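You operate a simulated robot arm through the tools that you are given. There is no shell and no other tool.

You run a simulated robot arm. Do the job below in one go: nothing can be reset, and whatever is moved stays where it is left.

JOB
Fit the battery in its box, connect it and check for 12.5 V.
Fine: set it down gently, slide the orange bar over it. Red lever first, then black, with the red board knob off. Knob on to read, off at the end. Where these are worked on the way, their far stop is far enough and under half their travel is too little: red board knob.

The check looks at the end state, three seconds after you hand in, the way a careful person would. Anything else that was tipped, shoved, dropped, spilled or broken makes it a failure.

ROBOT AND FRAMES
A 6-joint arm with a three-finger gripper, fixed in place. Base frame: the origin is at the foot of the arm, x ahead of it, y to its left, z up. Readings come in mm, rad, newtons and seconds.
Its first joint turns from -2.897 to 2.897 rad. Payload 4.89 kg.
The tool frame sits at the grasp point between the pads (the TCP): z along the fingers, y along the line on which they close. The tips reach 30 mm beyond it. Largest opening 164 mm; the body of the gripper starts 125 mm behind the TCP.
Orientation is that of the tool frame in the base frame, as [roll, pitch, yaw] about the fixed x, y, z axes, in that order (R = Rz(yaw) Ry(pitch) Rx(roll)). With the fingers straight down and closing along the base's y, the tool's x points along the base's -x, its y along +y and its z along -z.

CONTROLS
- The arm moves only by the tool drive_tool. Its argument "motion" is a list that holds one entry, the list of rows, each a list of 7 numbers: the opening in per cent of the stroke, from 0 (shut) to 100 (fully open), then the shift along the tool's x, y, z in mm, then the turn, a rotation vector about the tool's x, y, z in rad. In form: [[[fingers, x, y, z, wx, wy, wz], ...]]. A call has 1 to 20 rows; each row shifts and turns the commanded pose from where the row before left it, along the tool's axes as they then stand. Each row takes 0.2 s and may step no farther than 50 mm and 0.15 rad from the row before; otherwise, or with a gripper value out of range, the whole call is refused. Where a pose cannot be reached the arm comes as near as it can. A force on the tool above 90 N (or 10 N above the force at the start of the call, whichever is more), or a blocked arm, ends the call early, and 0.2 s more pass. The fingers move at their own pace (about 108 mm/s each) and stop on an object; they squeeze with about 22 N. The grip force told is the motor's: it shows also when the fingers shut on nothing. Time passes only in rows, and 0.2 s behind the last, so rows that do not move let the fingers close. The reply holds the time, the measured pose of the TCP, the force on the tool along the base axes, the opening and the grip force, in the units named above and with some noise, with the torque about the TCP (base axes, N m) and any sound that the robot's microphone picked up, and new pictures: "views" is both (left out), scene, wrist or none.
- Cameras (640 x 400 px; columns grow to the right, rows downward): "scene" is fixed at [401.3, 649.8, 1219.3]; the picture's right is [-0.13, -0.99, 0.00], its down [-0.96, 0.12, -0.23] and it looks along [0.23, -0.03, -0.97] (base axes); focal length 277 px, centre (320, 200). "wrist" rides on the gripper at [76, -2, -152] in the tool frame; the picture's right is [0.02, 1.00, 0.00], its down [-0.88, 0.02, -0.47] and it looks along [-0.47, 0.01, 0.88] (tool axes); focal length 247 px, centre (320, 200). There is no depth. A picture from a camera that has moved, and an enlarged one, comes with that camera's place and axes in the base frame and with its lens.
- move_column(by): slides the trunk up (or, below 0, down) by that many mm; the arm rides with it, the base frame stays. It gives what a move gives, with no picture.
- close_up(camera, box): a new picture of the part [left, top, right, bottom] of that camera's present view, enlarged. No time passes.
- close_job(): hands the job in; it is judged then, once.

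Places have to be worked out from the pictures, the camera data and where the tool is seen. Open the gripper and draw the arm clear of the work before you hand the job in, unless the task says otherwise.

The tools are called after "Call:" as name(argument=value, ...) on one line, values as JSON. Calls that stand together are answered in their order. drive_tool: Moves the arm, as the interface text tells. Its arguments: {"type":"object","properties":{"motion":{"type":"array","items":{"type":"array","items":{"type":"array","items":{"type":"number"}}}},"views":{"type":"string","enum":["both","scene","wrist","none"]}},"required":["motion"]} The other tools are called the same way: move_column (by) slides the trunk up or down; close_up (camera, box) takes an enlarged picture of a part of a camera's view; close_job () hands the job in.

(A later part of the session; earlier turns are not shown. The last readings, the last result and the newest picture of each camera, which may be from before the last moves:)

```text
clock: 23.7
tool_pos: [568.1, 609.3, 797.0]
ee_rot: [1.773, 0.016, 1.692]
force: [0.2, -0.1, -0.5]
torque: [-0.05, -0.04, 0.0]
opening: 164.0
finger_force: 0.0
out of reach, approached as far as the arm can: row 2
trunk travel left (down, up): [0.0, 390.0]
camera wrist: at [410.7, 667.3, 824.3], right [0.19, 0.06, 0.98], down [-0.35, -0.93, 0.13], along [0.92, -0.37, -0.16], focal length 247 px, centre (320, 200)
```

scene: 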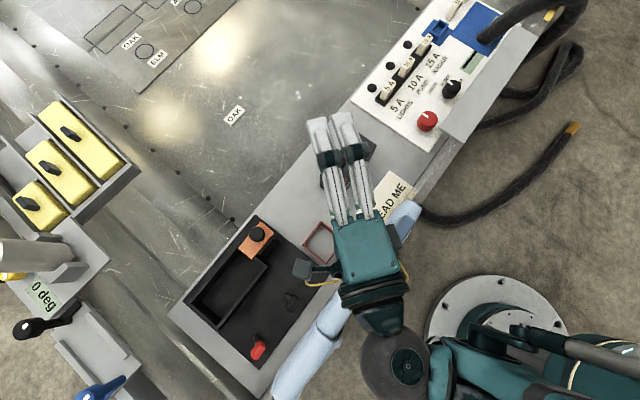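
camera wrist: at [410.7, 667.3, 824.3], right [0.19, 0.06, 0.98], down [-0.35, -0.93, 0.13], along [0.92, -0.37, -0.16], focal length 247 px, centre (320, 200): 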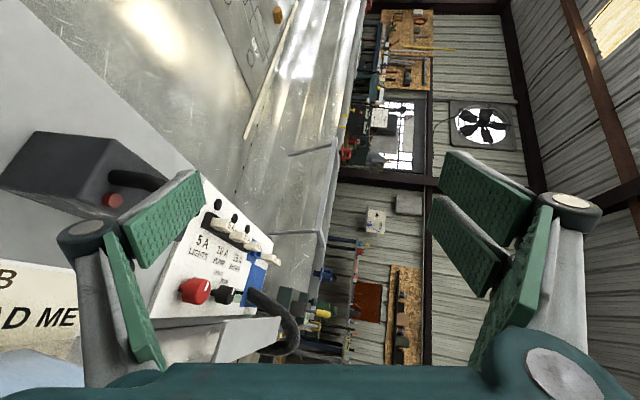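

The boundary fits a simple model: the wrist centre, about 300 mm behind the tool point, must stay 1000–1171 mm from a shoulder near z 189 plus trunk travel. The plan is to drag the battery a little outward on the bench and turn it about 20°. Then a fully opened lower finger, nearly level and heading near −8°, can pass under the handle and the trunk can lift it. First I'll bring the trunk back and return the tool to vertical.

Call:
move_column(by=100)

Call:
drive_tool(motion=[[[100, 0, -24.5, 4.9, 0.14, 0, 0], [100, 0, -23.6, 8.2, 0.14, 0, 0], [100, 0, -22.2, 11.4, 0.14, 0, 0], [100, 0, -20.4, 14.4, 0.14, 0, 0], [100, 0, -18.2, 17.1, 0.14, 0, 0], [70, 0, 0, 0, 0, 0.0825, -0.103], [70, 0, 0, 0, 0, 0.0825, -0.103], [70, 0, 0, 0, 0, 0.0825, -0.103], [70, 0, 0, 0, 0, 0.0825, -0.103], [70, 0, 0, 0, 0, 0.0825, -0.103], [70, 0, 0, 0, 0, 0, 0]]])

```text
clock: 25.1
tool_pos: [567.4, 609.7, 896.8]
ee_rot: [1.772, 0.016, 1.694]
force: [0.7, 0.1, 0.2]
torque: [-0.01, -0.02, 0.0]
opening: 163.6
finger_force: 0.0
trunk travel left (down, up): [-100.0, 290.0]
```

```text
clock: 27.5
tool_pos: [567.3, 607.1, 772.8]
ee_rot: [2.48, 0.008, 2.352]
force: [0.2, 0.6, 0.5]
torque: [-0.04, -0.03, -0.03]
opening: 114.6
finger_force: 0.1
trunk travel left (down, up): [-100.0, 290.0]
camera wrist: at [446.1, 594.5, 890.2], right [0.54, 0.58, 0.61], down [0.42, -0.82, 0.39], along [0.73, 0.05, -0.68], focal length 247 px, centre (320, 200)
```

scene: 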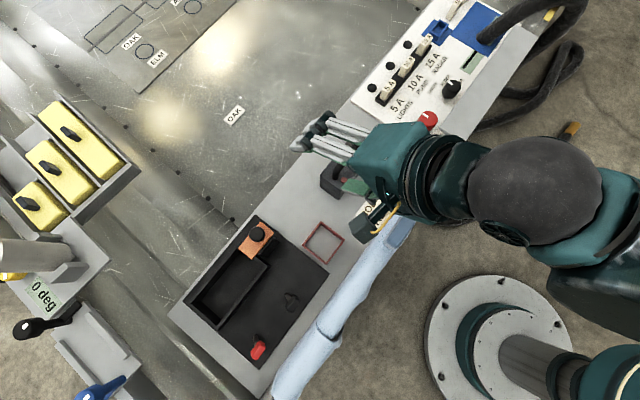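
wrist: 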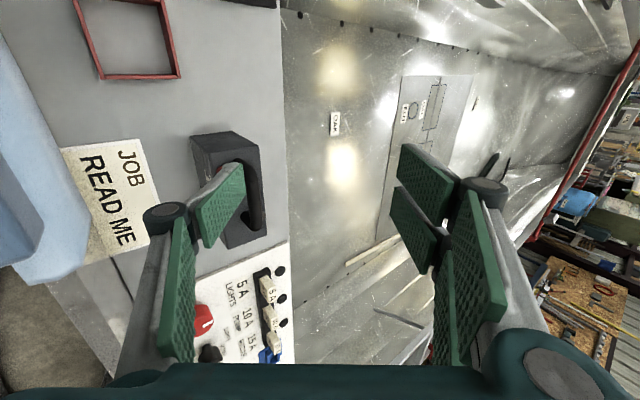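

The tool is back at 38° tilt. I'll finish straightening it to vertical over the battery at z≈690.

Call:
drive_tool(motion=[[[70, -18.6, -8.9, 14.6, 0.1323, 0, 0], [70, -18.6, -6.9, 15.7, 0.1323, 0, 0], [70, -18.6, -4.7, 16.5, 0.1323, 0, 0], [70, -18.6, -2.5, 16.9, 0.1323, 0, 0], [70, -18.6, -0.2, 17.1, 0.1323, 0, 0], [70, 0, 0, 0, 0, 0, 0], [70, 0, 0, 0, 0, 0, 0]]])

Call:
close_up(camera="wrist", box=[200, 40, 440, 240])

```text
clock: 29.1
tool_pos: [640.1, 548.4, 689.6]
ee_rot: [-3.141, 0.009, 2.351]
force: [0.0, 1.1, -0.8]
torque: [0.0, 0.01, -0.01]
opening: 114.9
finger_force: 0.1
trunk travel left (down, up): [-100.0, 290.0]
camera wrist: at [585.6, 602.6, 840.2], right [0.69, 0.72, 0.0], down [0.63, -0.61, 0.48], along [0.35, -0.33, -0.88], focal length 247 px, centre (320, 200)
```

scene: 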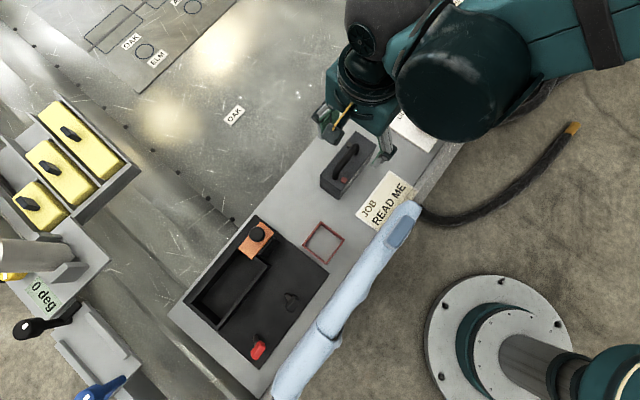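
wrist: 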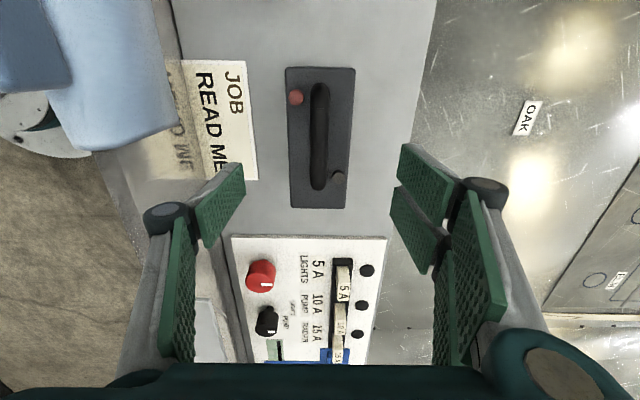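

```text
2.00 times, centred on (320, 140) of wrist
camera zoom: at [585.6, 602.6, 840.2], right [0.69, 0.72, 0.0], down [0.63, -0.61, 0.48], along [0.35, -0.33, -0.88], focal length 494 px, centre (320, 320)
```

zoom: 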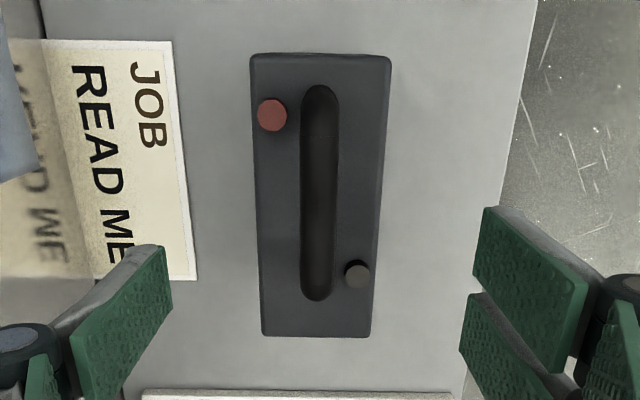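

The tool is vertical over the battery (p 64.8, q 840.4). Before relying on a sloped hook I'll measure the handle's friction: close on the bar, then raise a few mm in single steps.

Call:
drive_tool(motion=[[[70, 0, 0, 25, 0, 0.009, -0.005], [70, 0, 0, 25, 0, 0, 0], [40, 0, 0, 8, 0, 0, 0], [20, 0, 0, 0, 0, 0, 0], [0, 0, 0, 0, 0, 0, 0], [0, 0, 0, 0, 0, 0, 0], [0, 0, 0, 0, 0, 0, 0]]], views="none")

Call:
drive_tool(motion=[[[0, 0, 0, -4, 0, 0, 0]]], views="none")

Call:
drive_tool(motion=[[[0, 0, 0, -4, 0, 0, 0]]], views="none")

Call:
drive_tool(motion=[[[0, 0, 0, -4, 0, 0, 0]]], views="wrist")

```text
clock: 30.7
tool_pos: [642.4, 548.2, 630.4]
ee_rot: [-3.14, 0.0, 2.357]
force: [-3.6, -3.0, 0.5]
torque: [-0.09, 0.03, -0.14]
opening: 14.9
finger_force: 22.1
trunk travel left (down, up): [-100.0, 290.0]
```

```text
clock: 31.1
tool_pos: [642.1, 547.5, 633.4]
ee_rot: [3.14, 0.0, 2.359]
force: [0.2, 1.1, 0.1]
torque: [-0.03, 0.01, -0.02]
opening: 15.2
finger_force: 21.6
trunk travel left (down, up): [-100.0, 290.0]
```

```text
clock: 31.5
tool_pos: [641.8, 548.8, 636.5]
ee_rot: [-3.14, -0.001, 2.357]
force: [-0.5, -2.5, -0.3]
torque: [-0.04, 0.01, -0.01]
opening: 15.1
finger_force: 21.3
trunk travel left (down, up): [-100.0, 290.0]
```

```text
clock: 31.9
tool_pos: [642.4, 549.9, 641.7]
ee_rot: [3.141, 0.001, 2.356]
force: [0.7, 0.0, -0.3]
torque: [-0.03, -0.06, -0.06]
opening: 15.5
finger_force: 21.8
trunk travel left (down, up): [-100.0, 290.0]
camera wrist: at [587.4, 600.8, 793.8], right [0.69, 0.72, 0.0], down [0.64, -0.61, 0.47], along [0.34, -0.33, -0.88], focal length 247 px, centre (320, 200)
```

wrist: 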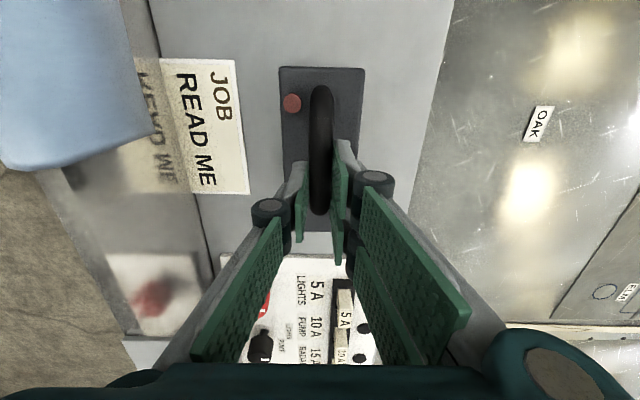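

While holding 22 N on the bar, lifting showed no vertical load at all, so the bar is either nearly frictionless or not really being pressed. I'll raise in steps and watch the opening, to learn exactly where the bar's top is and whether it is what blocks the fingers.

Call:
drive_tool(motion=[[[0, 0, 0, -6, 0, 0, 0], [0, 0, 0, 0, 0, 0, 0]]], views="none")

Call:
drive_tool(motion=[[[0, 0, 0, -6, 0, 0, 0], [0, 0, 0, 0, 0, 0, 0]]], views="none")

Call:
drive_tool(motion=[[[0, 0, 0, -6, 0, 0, 0], [0, 0, 0, 0, 0, 0, 0]]], views="none")

Call:
drive_tool(motion=[[[0, 0, 0, -6, 0, 0, 0], [0, 0, 0, 0, 0, 0, 0]]], views="wrist")

```text
clock: 32.5
tool_pos: [641.5, 549.3, 648.5]
ee_rot: [-3.142, -0.001, 2.357]
force: [1.2, 1.1, 0.2]
torque: [0.02, -0.02, -0.02]
opening: 15.8
finger_force: 22.0
trunk travel left (down, up): [-100.0, 290.0]
```

```text
clock: 33.1
tool_pos: [642.1, 548.3, 653.5]
ee_rot: [3.141, 0.0, 2.358]
force: [-0.1, 0.5, 0.0]
torque: [-0.07, -0.07, 0.05]
opening: 16.1
finger_force: 22.0
trunk travel left (down, up): [-100.0, 290.0]
```

```text
clock: 33.7
tool_pos: [639.1, 546.4, 663.4]
ee_rot: [3.14, 0.0, 2.359]
force: [1.0, -1.0, 41.0]
torque: [0.4, 0.4, -0.02]
opening: 6.2
finger_force: 22.4
trunk travel left (down, up): [-100.0, 290.0]
```

```text
clock: 34.3
tool_pos: [640.5, 548.6, 664.6]
ee_rot: [-3.14, -0.001, 2.357]
force: [0.1, -0.2, -1.0]
torque: [0.01, -0.02, -0.03]
opening: 0.0
finger_force: 21.8
trunk travel left (down, up): [-100.0, 290.0]
camera wrist: at [585.5, 600.5, 817.1], right [0.69, 0.72, 0.0], down [0.64, -0.61, 0.47], along [0.34, -0.33, -0.88], focal length 247 px, centre (320, 200)
```

wrist: 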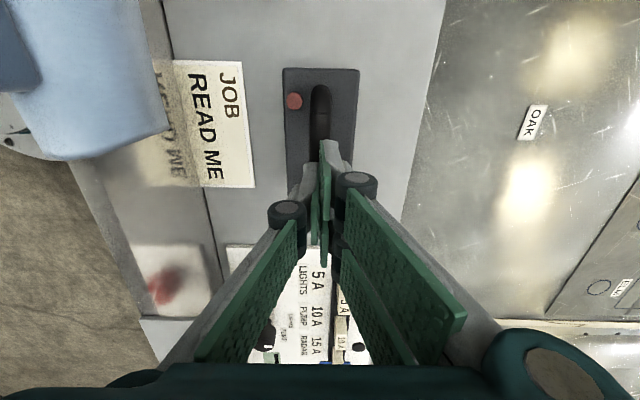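

The fingers only shut once the tips were above z≈634, and the bar squeezed out with +41 N, so the bar's top is near z 635 (centre about 628) and its grip is very slippery. I'll press the closed tips lightly on the bar and slide along it a few mm to measure the bar's friction directly.

Call:
drive_tool(motion=[[[0, 0, 0, 1.5, 0, 0, 0], [0, 0, 0, 0, 0, 0, 0]]], views="none")

Call:
drive_tool(motion=[[[0, 0, 0, 1.5, 0, 0, 0], [0, 0, 0, 0, 0, 0, 0]]], views="none")

```text
clock: 34.9
tool_pos: [640.8, 550.4, 664.2]
ee_rot: [3.141, 0.001, 2.358]
force: [0.6, 0.4, -0.4]
torque: [0.04, -0.01, -0.01]
opening: 0.1
finger_force: 21.8
trunk travel left (down, up): [-100.0, 290.0]
```

```text
clock: 35.5
tool_pos: [642.5, 549.6, 662.8]
ee_rot: [-3.141, 0.0, 2.357]
force: [-0.5, 0.6, 0.6]
torque: [0.0, -0.01, 0.01]
opening: 0.0
finger_force: 22.1
trunk travel left (down, up): [-100.0, 290.0]
```

No contact yet; I'll keep stepping down gently.

Call:
drive_tool(motion=[[[0, 0, 0, 2, 0, 0, 0], [0, 0, 0, 0, 0, 0, 0]]], views="none")

Call:
drive_tool(motion=[[[0, 0, 0, 2, 0, 0, 0], [0, 0, 0, 0, 0, 0, 0]]], views="none")

Call:
drive_tool(motion=[[[0, 0, 0, 2, 0, 0, 0], [0, 0, 0, 0, 0, 0, 0]]], views="none")

```text
clock: 36.1
tool_pos: [641.6, 548.8, 661.8]
ee_rot: [3.139, -0.002, 2.358]
force: [7.7, 2.0, 23.9]
torque: [0.27, 0.01, -0.11]
opening: 6.1
finger_force: 22.3
trunk travel left (down, up): [-100.0, 290.0]
```

```text
clock: 36.7
tool_pos: [640.9, 549.2, 663.0]
ee_rot: [3.138, 0.0, 2.359]
force: [16.7, 11.1, 63.1]
torque: [0.87, 0.16, -0.25]
opening: 5.9
finger_force: 22.0
trunk travel left (down, up): [-100.0, 290.0]
```

```text
clock: 37.1
tool_pos: [640.5, 548.7, 662.1]
ee_rot: [3.136, -0.001, 2.36]
force: [4.5, 2.9, 60.8]
torque: [0.61, 0.44, -0.1]
opening: 5.9
finger_force: 21.9
trunk travel left (down, up): [-100.0, 290.0]
stopped in row 2: the force on the tool passed its limit at 97 N (the readings are from after the stop); the commanded pose is now the measured one
```

The tips now rest on the bar with about 60 N, and the arm is very stiff. I'll back off slightly, then slide 5 mm along the bar to read the friction ratio.

Call:
drive_tool(motion=[[[0, 0, 0, -0.6, 0, 0, 0], [0, 0, 0, 0, 0, 0, 0]]], views="none")

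Call:
drive_tool(motion=[[[0, 5, 0, 0, 0, 0, 0]]], views="none")

Call:
drive_tool(motion=[[[0, 5, 0, 0, 0, 0, 0]]], views="none")

```text
clock: 37.7
tool_pos: [640.0, 547.9, 662.3]
ee_rot: [3.138, 0.0, 2.358]
force: [8.5, 3.9, 67.4]
torque: [0.7, 0.43, -0.11]
opening: 6.1
finger_force: 22.1
trunk travel left (down, up): [-100.0, 290.0]
```

```text
clock: 38.3
tool_pos: [639.4, 551.2, 662.2]
ee_rot: [3.138, 0.004, 2.355]
force: [1.1, -9.4, 54.4]
torque: [0.34, 0.65, 0.15]
opening: 5.9
finger_force: 22.2
trunk travel left (down, up): [-100.0, 290.0]
stopped in row 1: the force on the tool passed its limit at 91 N (the readings are from after the stop); the commanded pose is now the measured one
```

```text
clock: 38.7
tool_pos: [637.6, 554.2, 662.5]
ee_rot: [3.139, 0.004, 2.356]
force: [17.1, -18.5, 63.4]
torque: [0.04, 0.24, 0.03]
opening: 0.2
finger_force: 21.4
trunk travel left (down, up): [-100.0, 290.0]
```

The lateral-to-normal ratio is about 0.40 and holding, so the bar does have friction; a nearly level finger under it will hold fine. I'll lift off the bar, open, and check where the battery is now.

Call:
drive_tool(motion=[[[0, 0, 0, -5, 0, 0, 0], [0, 0, 0, -20, 0, 0, 0], [70, 0, 0, -5, 0, 0, 0], [70, 0, 0, 0, 0, 0, 0], [70, 0, 0, 0, 0, 0, 0]]])

Call:
close_up(camera="wrist", box=[200, 40, 440, 240])

```text
clock: 39.9
tool_pos: [634.7, 557.3, 690.6]
ee_rot: [3.141, 0.002, 2.359]
force: [0.7, 0.2, -0.4]
torque: [-0.01, -0.01, 0.0]
opening: 114.4
finger_force: 0.0
trunk travel left (down, up): [-100.0, 290.0]
camera wrist: at [579.9, 608.3, 842.2], right [0.69, 0.72, 0.0], down [0.63, -0.61, 0.48], along [0.34, -0.33, -0.88], focal length 247 px, centre (320, 200)
```

scene: 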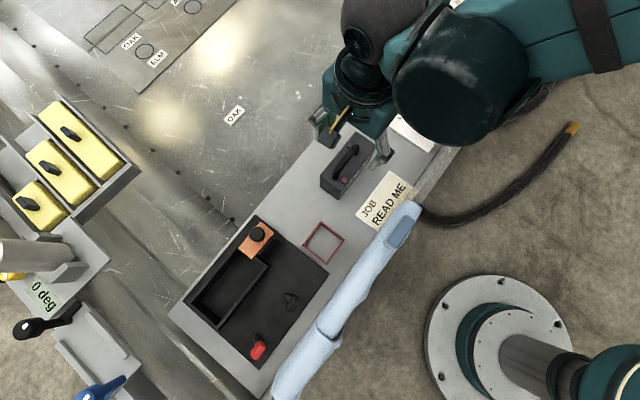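
wrist: 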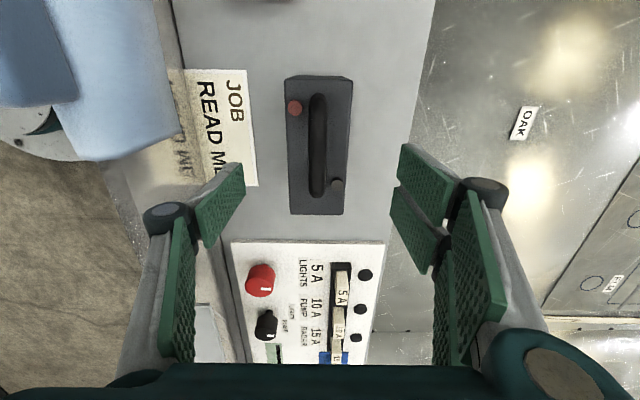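

```text
2.00 times, centred on (320, 140) of wrist
camera zoom: at [579.9, 608.3, 842.2], right [0.69, 0.72, 0.0], down [0.63, -0.61, 0.48], along [0.34, -0.33, -0.88], focal length 494 px, centre (320, 320)
```

zoom: 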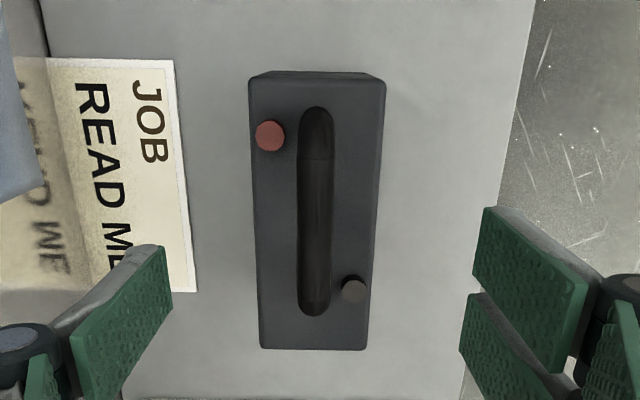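

The battery hasn't moved (centre p≈64, q≈840). I'll centre on it, descend low on its sides for a steady grip and close.

Call:
drive_tool(motion=[[[70, -9.3, -3, 20, 0, 0, 0.003], [70, 0, 0, 35, 0, 0, 0], [70, 0, 0, 35, 0, 0, 0], [70, 0, 0, 30, 0, 0, 0], [70, 0, 0, 5, 0, 0, 0], [20, 0, 0, 0, 0, 0, 0], [20, 0, 0, 0, 0, 0, 0], [20, 0, 0, 0, 0, 0, 0], [20, 0, 0, 0, 0, 0, 0]]], views="wrist")

```text
clock: 41.9
tool_pos: [640.8, 548.1, 566.1]
ee_rot: [3.14, 0.002, 2.353]
force: [-0.9, -1.0, 3.0]
torque: [-0.07, -0.07, 0.59]
opening: 65.9
finger_force: 22.4
trunk travel left (down, up): [-100.0, 290.0]
camera wrist: at [585.8, 599.5, 717.1], right [0.69, 0.72, 0.0], down [0.63, -0.61, 0.48], along [0.34, -0.33, -0.88], focal length 247 px, centre (320, 200)
```

wrist: 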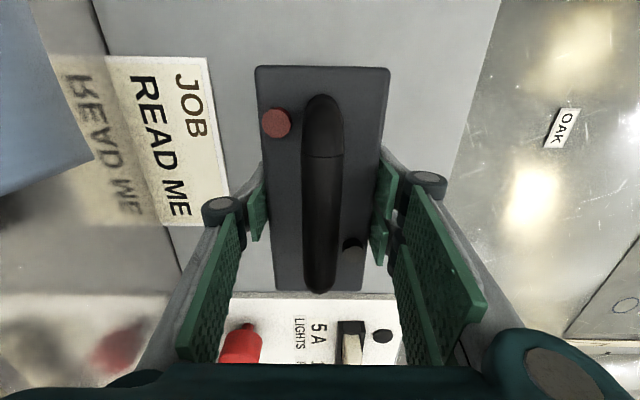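

Gripped at 65.9 mm. I'll drag it gently along the bench toward p −50, q 900, doing half the way first and then checking for slip.

Call:
drive_tool(motion=[[[20, 4, 2.1, 0, 0, 0, 0], [20, 8, 4.2, 0, 0, 0, 0], [20, 9, 4.7, 0, 0, 0, 0], [20, 9, 4.7, 0, 0, 0, 0], [20, 9, 4.7, 0, 0, 0, 0], [20, 9, 4.7, 0, 0, 0, 0], [20, 8, 4.2, 0, 0, 0, 0], [20, 0, 0, 0, 0, 0, 0]]])

```text
clock: 43.7
tool_pos: [621.0, 607.8, 566.4]
ee_rot: [3.139, 0.001, 2.354]
force: [-1.4, -3.2, -0.3]
torque: [0.13, -0.23, 0.17]
opening: 65.9
finger_force: 22.3
trunk travel left (down, up): [-100.0, 290.0]
camera wrist: at [566.1, 660.1, 717.1], right [0.69, 0.72, 0.0], down [0.63, -0.61, 0.47], along [0.34, -0.33, -0.88], focal length 247 px, centre (320, 200)
```

scene: 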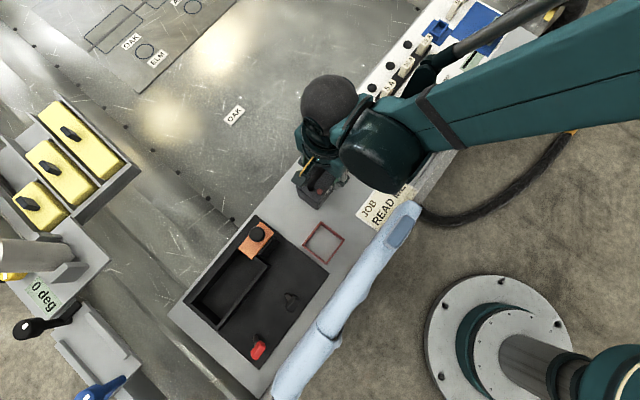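
wrist: 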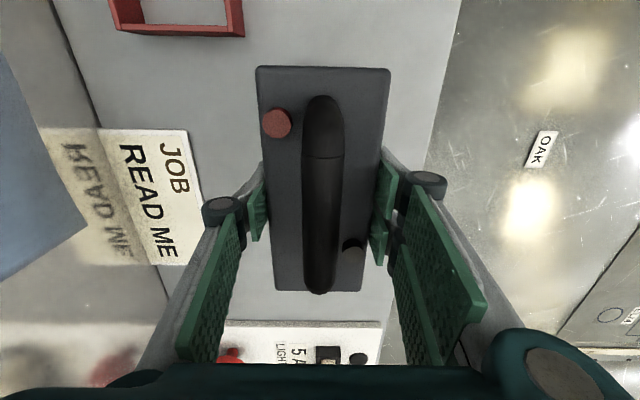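

No slip at all: the battery followed exactly with little resistance. I'll continue to p −50, q 900 and then turn it −20° in place.

Call:
drive_tool(motion=[[[20, 5, 2.6, 0, 0, 0, 0], [20, 9, 4.7, 0, 0, 0, 0], [20, 9, 4.7, 0, 0, 0, 0], [20, 9, 4.7, 0, 0, 0, 0], [20, 9, 4.7, 0, 0, 0, 0], [20, 9, 4.7, 0, 0, 0, 0], [20, 9, 4.7, 0, 0, 0, 0], [20, 0, 0, 0, 0, 0, 0.05], [20, 0, 0, 0, 0, 0, 0.06], [20, 0, 0, 0, 0, 0, 0.06], [20, 0, 0, 0, 0, 0, 0.06], [20, 0, 0, 0, 0, 0, 0.06], [20, 0, 0, 0, 0, 0, 0.059], [20, 0, 0, 0, 0, 0, 0]]])

```text
clock: 46.7
tool_pos: [601.3, 670.0, 564.3]
ee_rot: [3.139, 0.002, 2.003]
force: [-0.2, -2.3, 7.8]
torque: [0.0, 0.03, 0.42]
opening: 65.8
finger_force: 21.7
trunk travel left (down, up): [-100.0, 290.0]
camera wrist: at [568.3, 738.8, 716.3], right [0.9, 0.44, 0.0], down [0.39, -0.79, 0.47], along [0.21, -0.43, -0.88], focal length 247 px, centre (320, 200)
```

scene: 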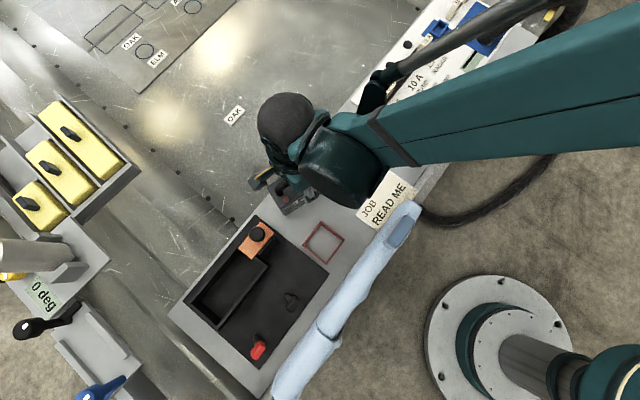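
wrist: 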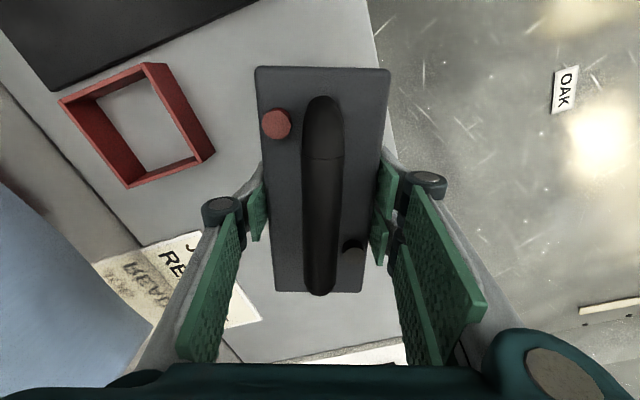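

The battery now stands at p −48.6, q 898.9, turned to heading −65°. While I still hold its sides, I'll check how the friction behaves over time: raise 4 mm and read the force in successive idle steps.

Call:
drive_tool(motion=[[[20, 0, 0, -4, 0, 0, 0]]], views="none")

Call:
drive_tool(motion=[[[20, 0, 0, 0, 0, 0, 0]]], views="none")

Call:
drive_tool(motion=[[[20, 0, 0, 0, 0, 0, 0], [20, 0, 0, 0, 0, 0, 0], [20, 0, 0, 0, 0, 0, 0]]], views="wrist")

Call:
close_up(camera="scene", box=[230, 140, 350, 240])

```text
clock: 47.1
tool_pos: [603.3, 671.7, 567.7]
ee_rot: [3.141, 0.001, 2.004]
force: [-0.1, -0.4, -19.1]
torque: [-0.02, 0.0, 0.0]
opening: 65.9
finger_force: 22.2
trunk travel left (down, up): [-100.0, 290.0]
```

```text
clock: 47.5
tool_pos: [601.7, 670.5, 568.7]
ee_rot: [-3.141, 0.002, 2.003]
force: [-0.3, -0.6, -18.9]
torque: [-0.04, -0.01, 0.03]
opening: 65.9
finger_force: 21.8
trunk travel left (down, up): [-100.0, 290.0]
```

```text
clock: 48.3
tool_pos: [602.7, 671.8, 567.7]
ee_rot: [3.14, 0.002, 2.005]
force: [-0.1, -0.1, -19.8]
torque: [-0.02, -0.01, 0.0]
opening: 65.9
finger_force: 22.3
trunk travel left (down, up): [-100.0, 290.0]
camera wrist: at [569.0, 739.3, 720.0], right [0.9, 0.44, 0.0], down [0.39, -0.79, 0.47], along [0.21, -0.43, -0.88], focal length 247 px, centre (320, 200)
```

wrist: 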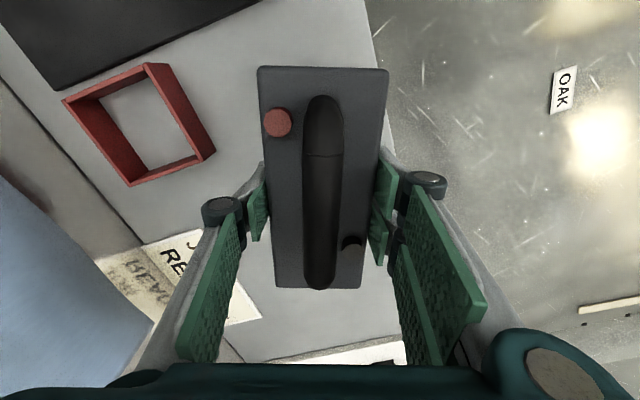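

```text
4.00 times, centred on (290, 190) of scene
camera zoom: at [401.3, 649.8, 1219.3], right [-0.13, -0.99, 0.0], down [-0.96, 0.12, -0.23], along [0.23, -0.03, -0.97], focal length 1108 px, centre (440, 240)
```

zoom: 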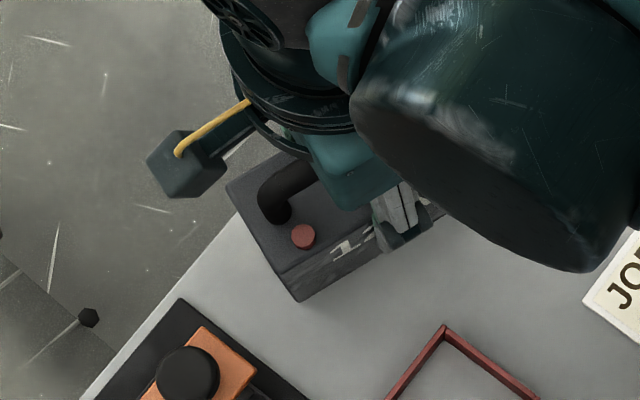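

The sides hold a steady ~19.5 N with no decay, yet the battery still stays on the bench, so it weighs more than that. Before trusting a finger under the bar I'll recheck the pad-to-bar friction: squeeze the bar again and pull 4 mm along it.

Call:
drive_tool(motion=[[[70, 0, 0, 0, 0, 0, 0], [70, 0, 0, 0, 0, 0, 0], [70, 0, 0, -30, 0, 0, 0], [70, 0, 0, -25, 0, 0, 0], [20, 0, 0, 0, 0, 0, 0], [0, 0, 0, 0, 0, 0, 0], [0, 0, 0, 0, 0, 0, 0], [0, 0, 0, 0, 0, 0, 0]]], views="none")

Call:
drive_tool(motion=[[[0, 4, 0, 0, 0, 0, 0]]], views="none")

Call:
drive_tool(motion=[[[0, 0, 0, -2, 0, 0, 0]]], views="none")

Call:
drive_tool(motion=[[[0, 0, 0, -2, 0, 0, 0]]], views="wrist")

```text
clock: 50.1
tool_pos: [605.2, 670.1, 623.3]
ee_rot: [3.14, 0.001, 2.004]
force: [-5.1, -2.2, 1.6]
torque: [-0.12, 0.0, -0.1]
opening: 14.5
finger_force: 22.2
trunk travel left (down, up): [-100.0, 290.0]
```

```text
clock: 50.5
tool_pos: [603.4, 673.4, 623.9]
ee_rot: [3.138, 0.003, 2.004]
force: [4.2, -3.9, 0.5]
torque: [0.12, 0.03, 0.07]
opening: 14.6
finger_force: 21.3
trunk travel left (down, up): [-100.0, 290.0]
```

```text
clock: 50.9
tool_pos: [602.7, 674.4, 625.3]
ee_rot: [3.14, 0.002, 2.004]
force: [-1.2, -0.1, 0.2]
torque: [0.04, 0.06, -0.08]
opening: 14.8
finger_force: 21.6
trunk travel left (down, up): [-100.0, 290.0]
```

```text
clock: 51.3
tool_pos: [601.5, 674.0, 625.7]
ee_rot: [3.141, 0.002, 2.002]
force: [-0.6, 0.9, 0.7]
torque: [-0.01, -0.03, -0.06]
opening: 14.9
finger_force: 21.6
trunk travel left (down, up): [-100.0, 290.0]
camera wrist: at [569.0, 742.2, 778.1], right [0.9, 0.44, 0.0], down [0.39, -0.79, 0.47], along [0.21, -0.43, -0.88], focal length 247 px, centre (320, 200)
```

wrist: 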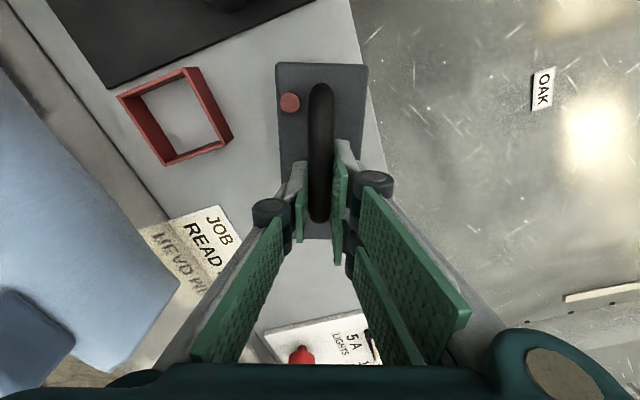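

Vertical pulls on the squeezed bar show almost no resistance, so squeezing is useless, but a finger under the bar will carry it. The wrist view suggests that at full opening the single (−y) finger toes in, so its pad would even slope slightly tip-up. I'll rise clear, open fully and inspect that finger.

Call:
drive_tool(motion=[[[70, 0, 0, 0, 0, 0, 0], [70, 0, 0, 0, 0, 0, 0], [70, 0, 0, -40, 0, 0, 0], [100, 0, 0, -25, 0, 0, 0], [100, 0, 0, 0, 0, 0, 0], [100, 0, 0, 0, 0, 0, 0], [100, 0, 0, 0, 0, 0, 0]]])

Call:
close_up(camera="wrist", box=[40, 130, 280, 380])

Call:
close_up(camera="scene", box=[210, 120, 370, 240])

```text
clock: 52.9
tool_pos: [600.8, 675.3, 693.6]
ee_rot: [3.14, 0.002, 2.005]
force: [0.4, 0.8, 0.3]
torque: [-0.01, -0.01, 0.01]
opening: 164.1
finger_force: 0.1
trunk travel left (down, up): [-100.0, 290.0]
camera wrist: at [567.6, 742.9, 844.3], right [0.9, 0.44, 0.0], down [0.39, -0.79, 0.47], along [0.21, -0.43, -0.88], focal length 247 px, centre (320, 200)
```

scene: 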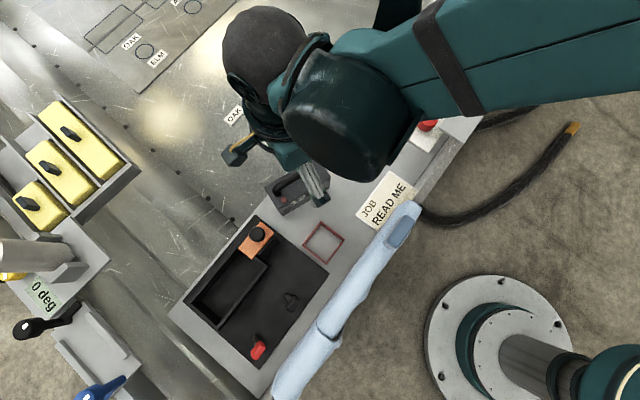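
wrist: 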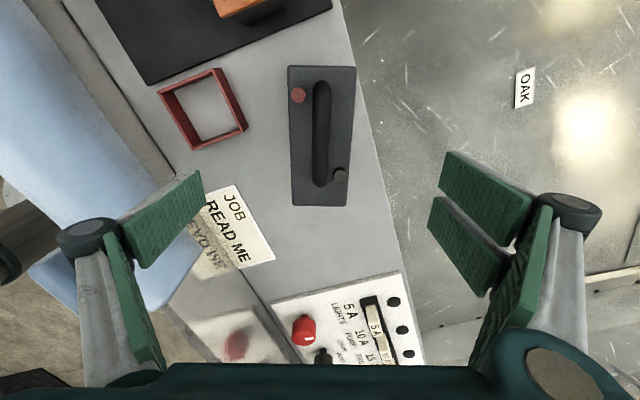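

```text
1.60 times, centred on (160, 255) of wrist
camera zoom: at [567.6, 742.9, 844.3], right [0.9, 0.44, 0.0], down [0.39, -0.79, 0.47], along [0.21, -0.43, -0.88], focal length 395 px, centre (576, 112)
```

zoom: 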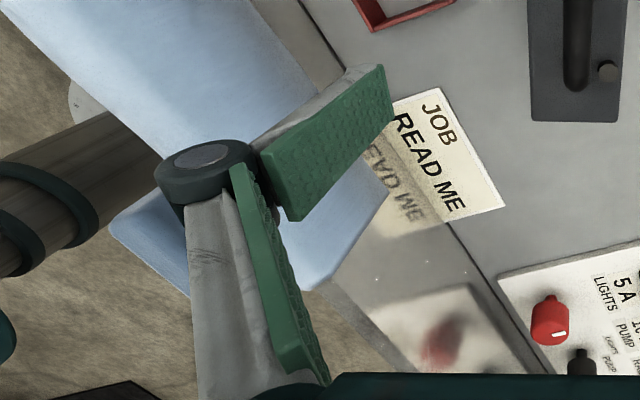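

```text
3.33 times, centred on (290, 180) of scene
camera zoom: at [401.3, 649.8, 1219.3], right [-0.13, -0.99, 0.0], down [-0.96, 0.12, -0.23], along [0.23, -0.03, -0.97], focal length 924 px, centre (420, 267)
```

zoom: 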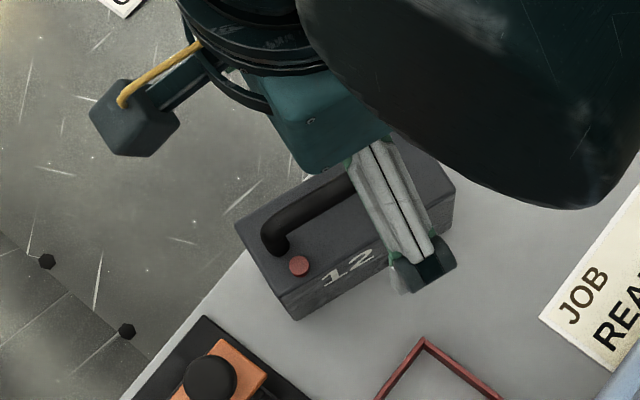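

At full opening the thumb's pad tip lies about 80 mm off the tool axis, level with the tool point and toed in ~6.5°, with the knuckle well back. The battery centre is now ≈(600, 677), with the handle offset toward the red post. I'll turn to heading −10°, tilt to almost level while rising, and stop high beside the battery at the retreat position.

Call:
drive_tool(motion=[[[100, 0, 0, 0, 0, 0, 0.1218], [100, 0, 0, 0, 0, 0, 0.1218], [100, 0, 0, 0, 0, 0, 0.1218], [100, 0, 0, 0, 0, 0, 0.1218], [100, 0, 0, 0, 0, 0, 0.1218], [100, 0.3, -2.9, -9.5, -0.1357, 0, 0], [100, 0.3, -1.6, -9.8, -0.1357, 0, 0], [100, 0.3, -0.3, -9.9, -0.1357, 0, 0], [100, 0.3, 1.1, -9.8, -0.1357, 0, 0], [100, 0.3, 2.4, -9.6, -0.1357, 0, 0], [100, 0.3, 3.7, -9.2, -0.1357, 0, 0], [100, 0.3, 4.9, -8.6, -0.1357, 0, 0], [100, 0.3, 6.0, -7.9, -0.1357, 0, 0], [100, 0.3, 7.0, -7.0, -0.1357, 0, 0], [100, 0.3, 7.9, -6.0, -0.1357, 0, 0], [100, 0.3, 8.6, -4.8, -0.1357, 0, 0], [100, 0, 0, 0, 0, 0, 0.025], [100, 0, 0, 0, 0, 0, 0]]])

```text
clock: 56.7
tool_pos: [594.8, 673.0, 796.4]
ee_rot: [1.673, 0.11, 1.426]
force: [1.1, 0.0, 0.0]
torque: [0.02, -0.03, 0.0]
opening: 164.2
finger_force: 0.0
out of reach, approached as far as the arm can: row 13, 14, 15, 16
trunk travel left (down, up): [-100.0, 290.0]
camera wrist: at [457.0, 770.3, 801.5], right [0.12, 0.11, 0.99], down [-0.59, -0.79, 0.16], along [0.8, -0.6, -0.03], focal length 247 px, centre (320, 200)
```

scene: 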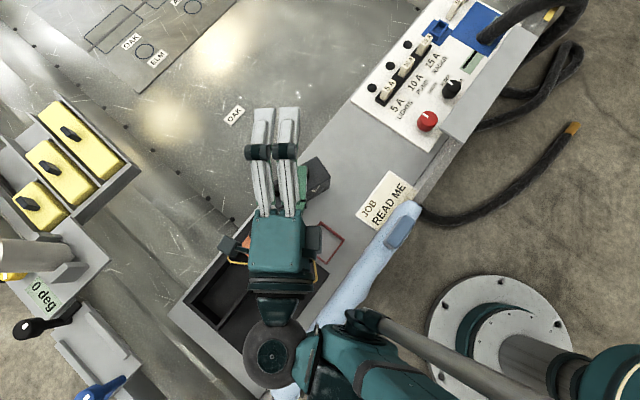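
wrist: 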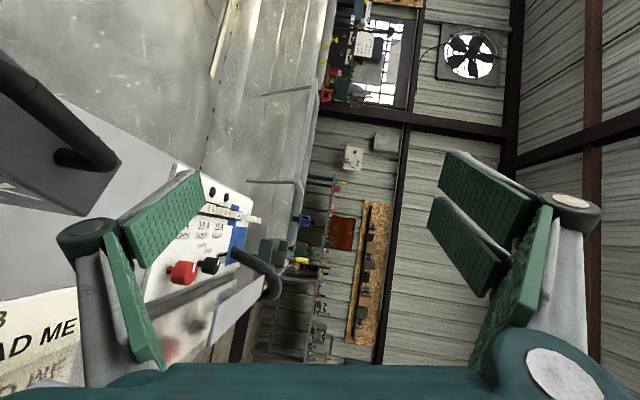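

The arm stopped about 27 mm short and slightly rolled. A slightly more oblique heading (crossing the bar at about 51°) leaves enough room, so I'll correct the orientation and move to the new retreat point (577, 684), still 100 mm high.

Call:
drive_tool(motion=[[[100, 0, 0, 0, -0.009, -0.0445, 0.0728], [100, 0, 0, 0, -0.009, -0.0445, 0.0728], [100, 3.1, -0.9, -10, 0, 0, 0], [100, 3.2, -0.9, -9.9, 0, 0, 0], [100, 0, 0, 0, 0, 0, 0]]])

Call:
close_up(camera="scene", box=[220, 80, 380, 220])

```text
clock: 57.9
tool_pos: [577.2, 682.5, 796.4]
ee_rot: [1.674, 0.115, 1.405]
force: [0.0, 0.1, -0.5]
torque: [-0.01, -0.03, 0.01]
opening: 164.3
finger_force: 0.0
out of reach, approached as far as the arm can: row 1, 2
trunk travel left (down, up): [-100.0, 290.0]
camera wrist: at [441.4, 783.0, 801.1], right [0.12, 0.12, 0.99], down [-0.61, -0.78, 0.17], along [0.79, -0.62, -0.03], focal length 247 px, centre (320, 200)
```

scene: 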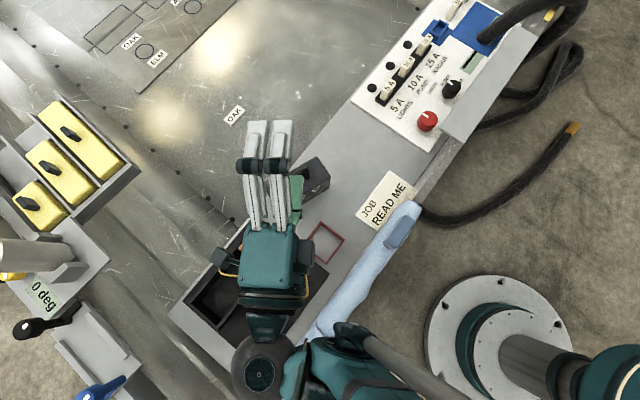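
wrist: 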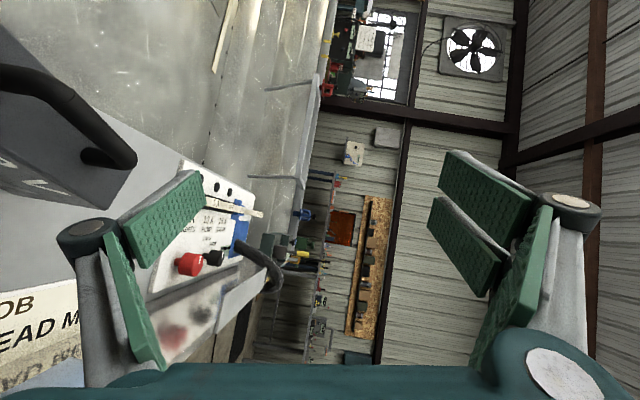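

```text
2.86 times, centred on (300, 150) of scene
camera zoom: at [401.3, 649.8, 1219.3], right [-0.13, -0.99, 0.0], down [-0.96, 0.12, -0.23], along [0.23, -0.03, -0.97], focal length 792 px, centre (377, 343)
```

zoom: 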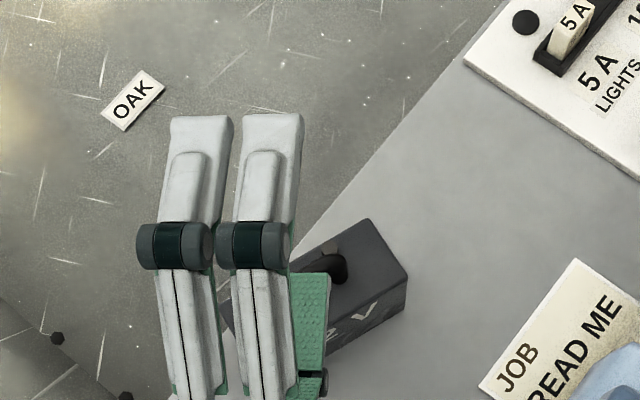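

The wrist hits a joint limit near this heading (the roll stays off by ~8°), so the level hook is too awkward. A better idea is to hold the battery by its sides and tilt it about its long axis, so the pads carry part of the weight and less friction is needed. I'll bring the tool back to vertical over the battery.

Call:
drive_tool(motion=[[[100, 0, -8.4, 3.1, 0.1334, 0, 0], [100, 0, -7.9, 4.2, 0.1334, 0, 0], [100, 0, -7.3, 5.2, 0.1334, 0, 0], [100, 0, -6.5, 6.2, 0.1334, 0, 0], [100, 0, -5.6, 7.0, 0.1334, 0, 0], [100, 0, -4.6, 7.7, 0.1334, 0, 0], [100, 0, -3.6, 8.2, 0.1334, 0, 0], [100, 0, -2.4, 8.7, 0.1334, 0, 0], [100, 0, -1.2, 8.9, 0.1334, 0, 0], [100, 0, 0, 8.9, 0.1334, 0, 0], [100, 0, 1.2, 8.8, 0.1334, 0, 0], [80, 0, 0, 0, 0, 0, 0], [80, 0, 0, 0, 0, 0, 0]]])

```text
clock: 60.7
tool_pos: [602.2, 667.0, 700.8]
ee_rot: [3.139, 0.112, 1.404]
force: [-0.1, 1.1, 0.3]
torque: [0.0, 0.0, -0.03]
opening: 131.3
finger_force: 0.0
trunk travel left (down, up): [-100.0, 290.0]
camera wrist: at [615.3, 759.2, 844.0], right [0.99, -0.14, 0.0], down [-0.12, -0.81, 0.57], along [-0.08, -0.56, -0.82], focal length 247 px, centre (320, 200)
```

scene: 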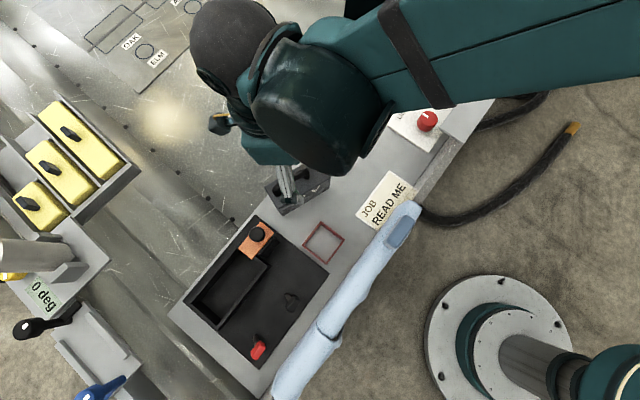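
wrist: 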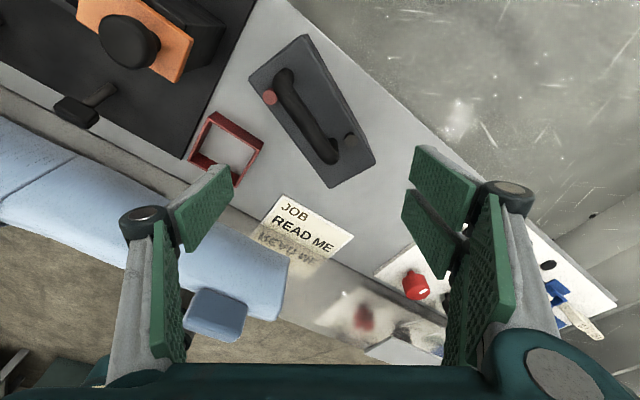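

The tool is vertical except for a small leftover pitch. I'll remove it, turn the gripper back to the battery's yaw (2.004), and look again.

Call:
drive_tool(motion=[[[80, 0, 0, 0, 0, 0.112, 0], [80, 0, 0, 0, 0, 0, -0.12], [80, 0, 0, 0, 0, 0, -0.12], [80, 0, 0, 0, 0, 0, -0.12], [80, 0, 0, 0, 0, 0, -0.12], [80, 0, 0, 0, 0, 0, -0.12], [80, 0, 0, 0, 0, 0, 0], [80, 0, 0, 0, 0, 0, 0]]])

Call:
close_up(camera="wrist", box=[200, 40, 440, 240])

```text
clock: 62.5
tool_pos: [601.8, 667.3, 701.9]
ee_rot: [-3.142, 0.002, 2.004]
force: [-0.3, -0.2, -0.3]
torque: [-0.01, 0.01, 0.01]
opening: 131.4
finger_force: 0.1
trunk travel left (down, up): [-100.0, 290.0]
camera wrist: at [568.0, 734.8, 853.1], right [0.9, 0.44, 0.0], down [0.39, -0.79, 0.47], along [0.21, -0.42, -0.88], focal length 247 px, centre (320, 200)
```

scene: 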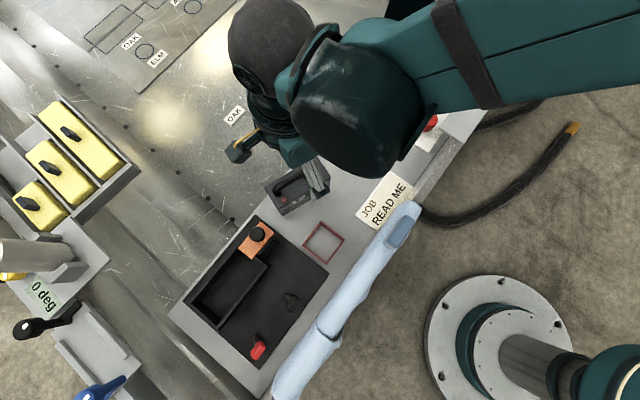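
wrist: 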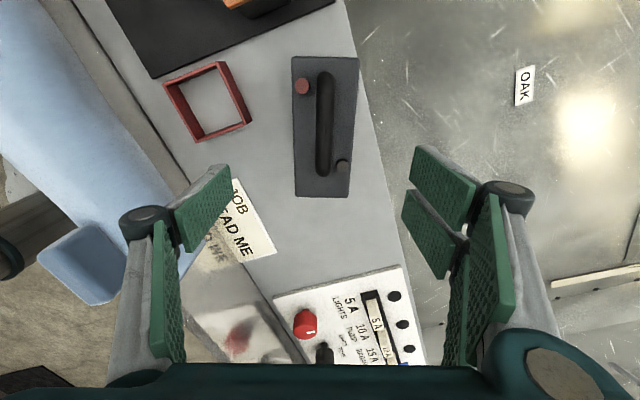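

```text
2.00 times, centred on (320, 140) of wrist
camera zoom: at [568.0, 734.8, 853.1], right [0.9, 0.44, 0.0], down [0.39, -0.79, 0.47], along [0.21, -0.42, -0.88], focal length 494 px, centre (320, 320)
```

zoom: 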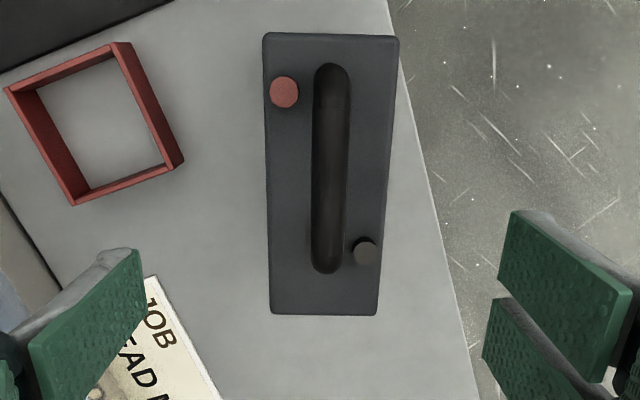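

The battery's centre is at (600.4, 678.0). I'll grip its sides again with the tips about 60 mm above its foot, and then weigh it by tipping it a few degrees about its lower robot-side edge.

Call:
drive_tool(motion=[[[80, 5.1, 1.6, 20, 0, 0, 0], [80, 5.2, 1.6, 35, 0, 0, 0], [70, 0, 0, 35, 0, 0, 0], [70, 0, 0, 25, 0, 0, 0], [70, 0, 0, 7, 0, 0, 0], [20, 0, 0, 0, 0, 0, 0], [20, 0, 0, 0, 0, 0, 0], [20, 0, 0, 0, 0, 0, 0], [20, 0, 0, 0, 0, 0, 0]]], views="wrist")

```text
clock: 64.5
tool_pos: [599.1, 680.3, 580.3]
ee_rot: [3.141, 0.0, 2.005]
force: [8.1, 4.8, 4.0]
torque: [0.19, -0.45, -0.04]
opening: 65.9
finger_force: 21.9
trunk travel left (down, up): [-100.0, 290.0]
camera wrist: at [565.7, 747.9, 732.1], right [0.9, 0.44, 0.0], down [0.39, -0.79, 0.47], along [0.21, -0.42, -0.88], focal length 247 px, centre (320, 200)
```

wrist: 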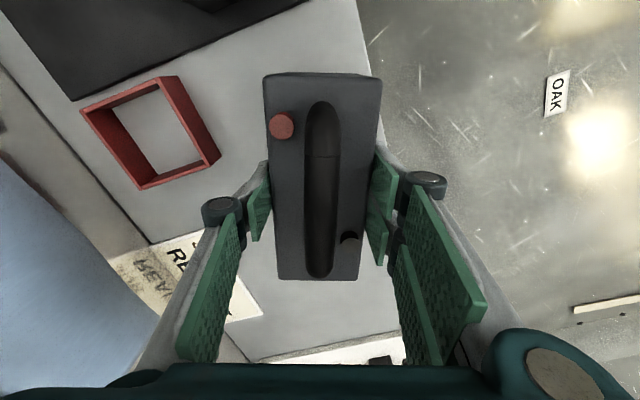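

Gripped. Now a gentle 6° tip about the lower robot-side edge, to read how much of its weight the tool takes.

Call:
drive_tool(motion=[[[20, 0, -4.4, -1.54, -0.05, 0, 0], [20, 0, -4.4, -1.54, -0.05, 0, 0], [20, 0, 0, 0, 0, 0, 0], [20, 0, 0, 0, 0, 0, 0]]])

Call:
close_up(camera="scene", box=[230, 140, 350, 240])

```text
clock: 65.5
tool_pos: [591.5, 675.6, 582.1]
ee_rot: [3.04, 0.001, 2.005]
force: [-4.7, -0.2, -8.9]
torque: [-0.09, 0.87, -0.04]
opening: 65.9
finger_force: 22.1
trunk travel left (down, up): [-100.0, 290.0]
camera wrist: at [544.0, 736.9, 733.4], right [0.89, 0.44, 0.1], down [0.34, -0.81, 0.47], along [0.29, -0.39, -0.88], focal length 247 px, centre (320, 200)
```

scene: 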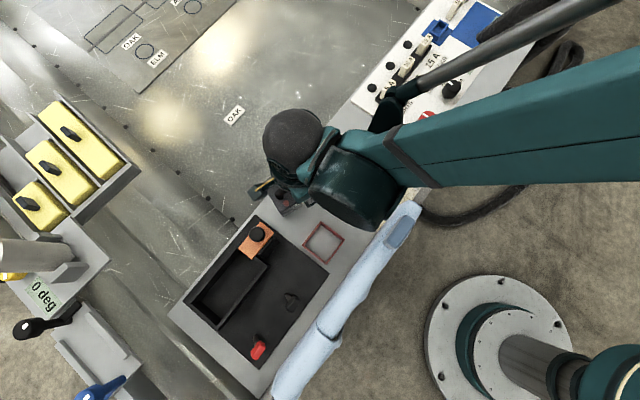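
wrist: 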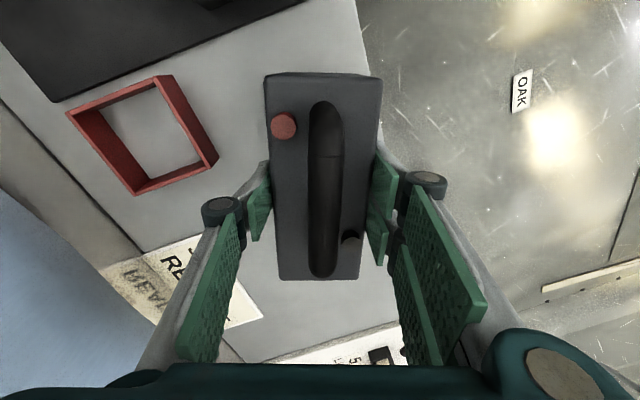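

```text
4.00 times, centred on (290, 190) of scene
camera zoom: at [401.3, 649.8, 1219.3], right [-0.13, -0.99, 0.0], down [-0.96, 0.12, -0.23], along [0.23, -0.03, -0.97], focal length 1108 px, centre (440, 240)
```

zoom: 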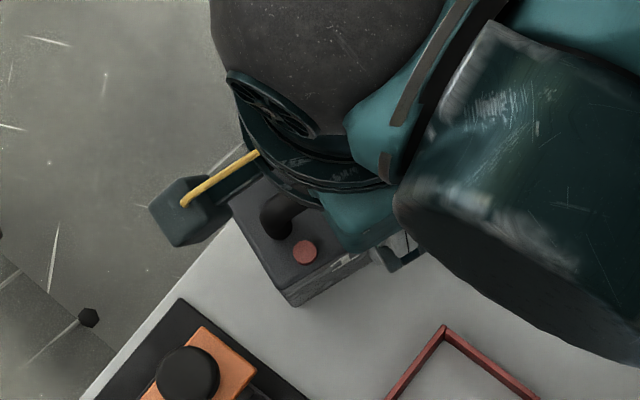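

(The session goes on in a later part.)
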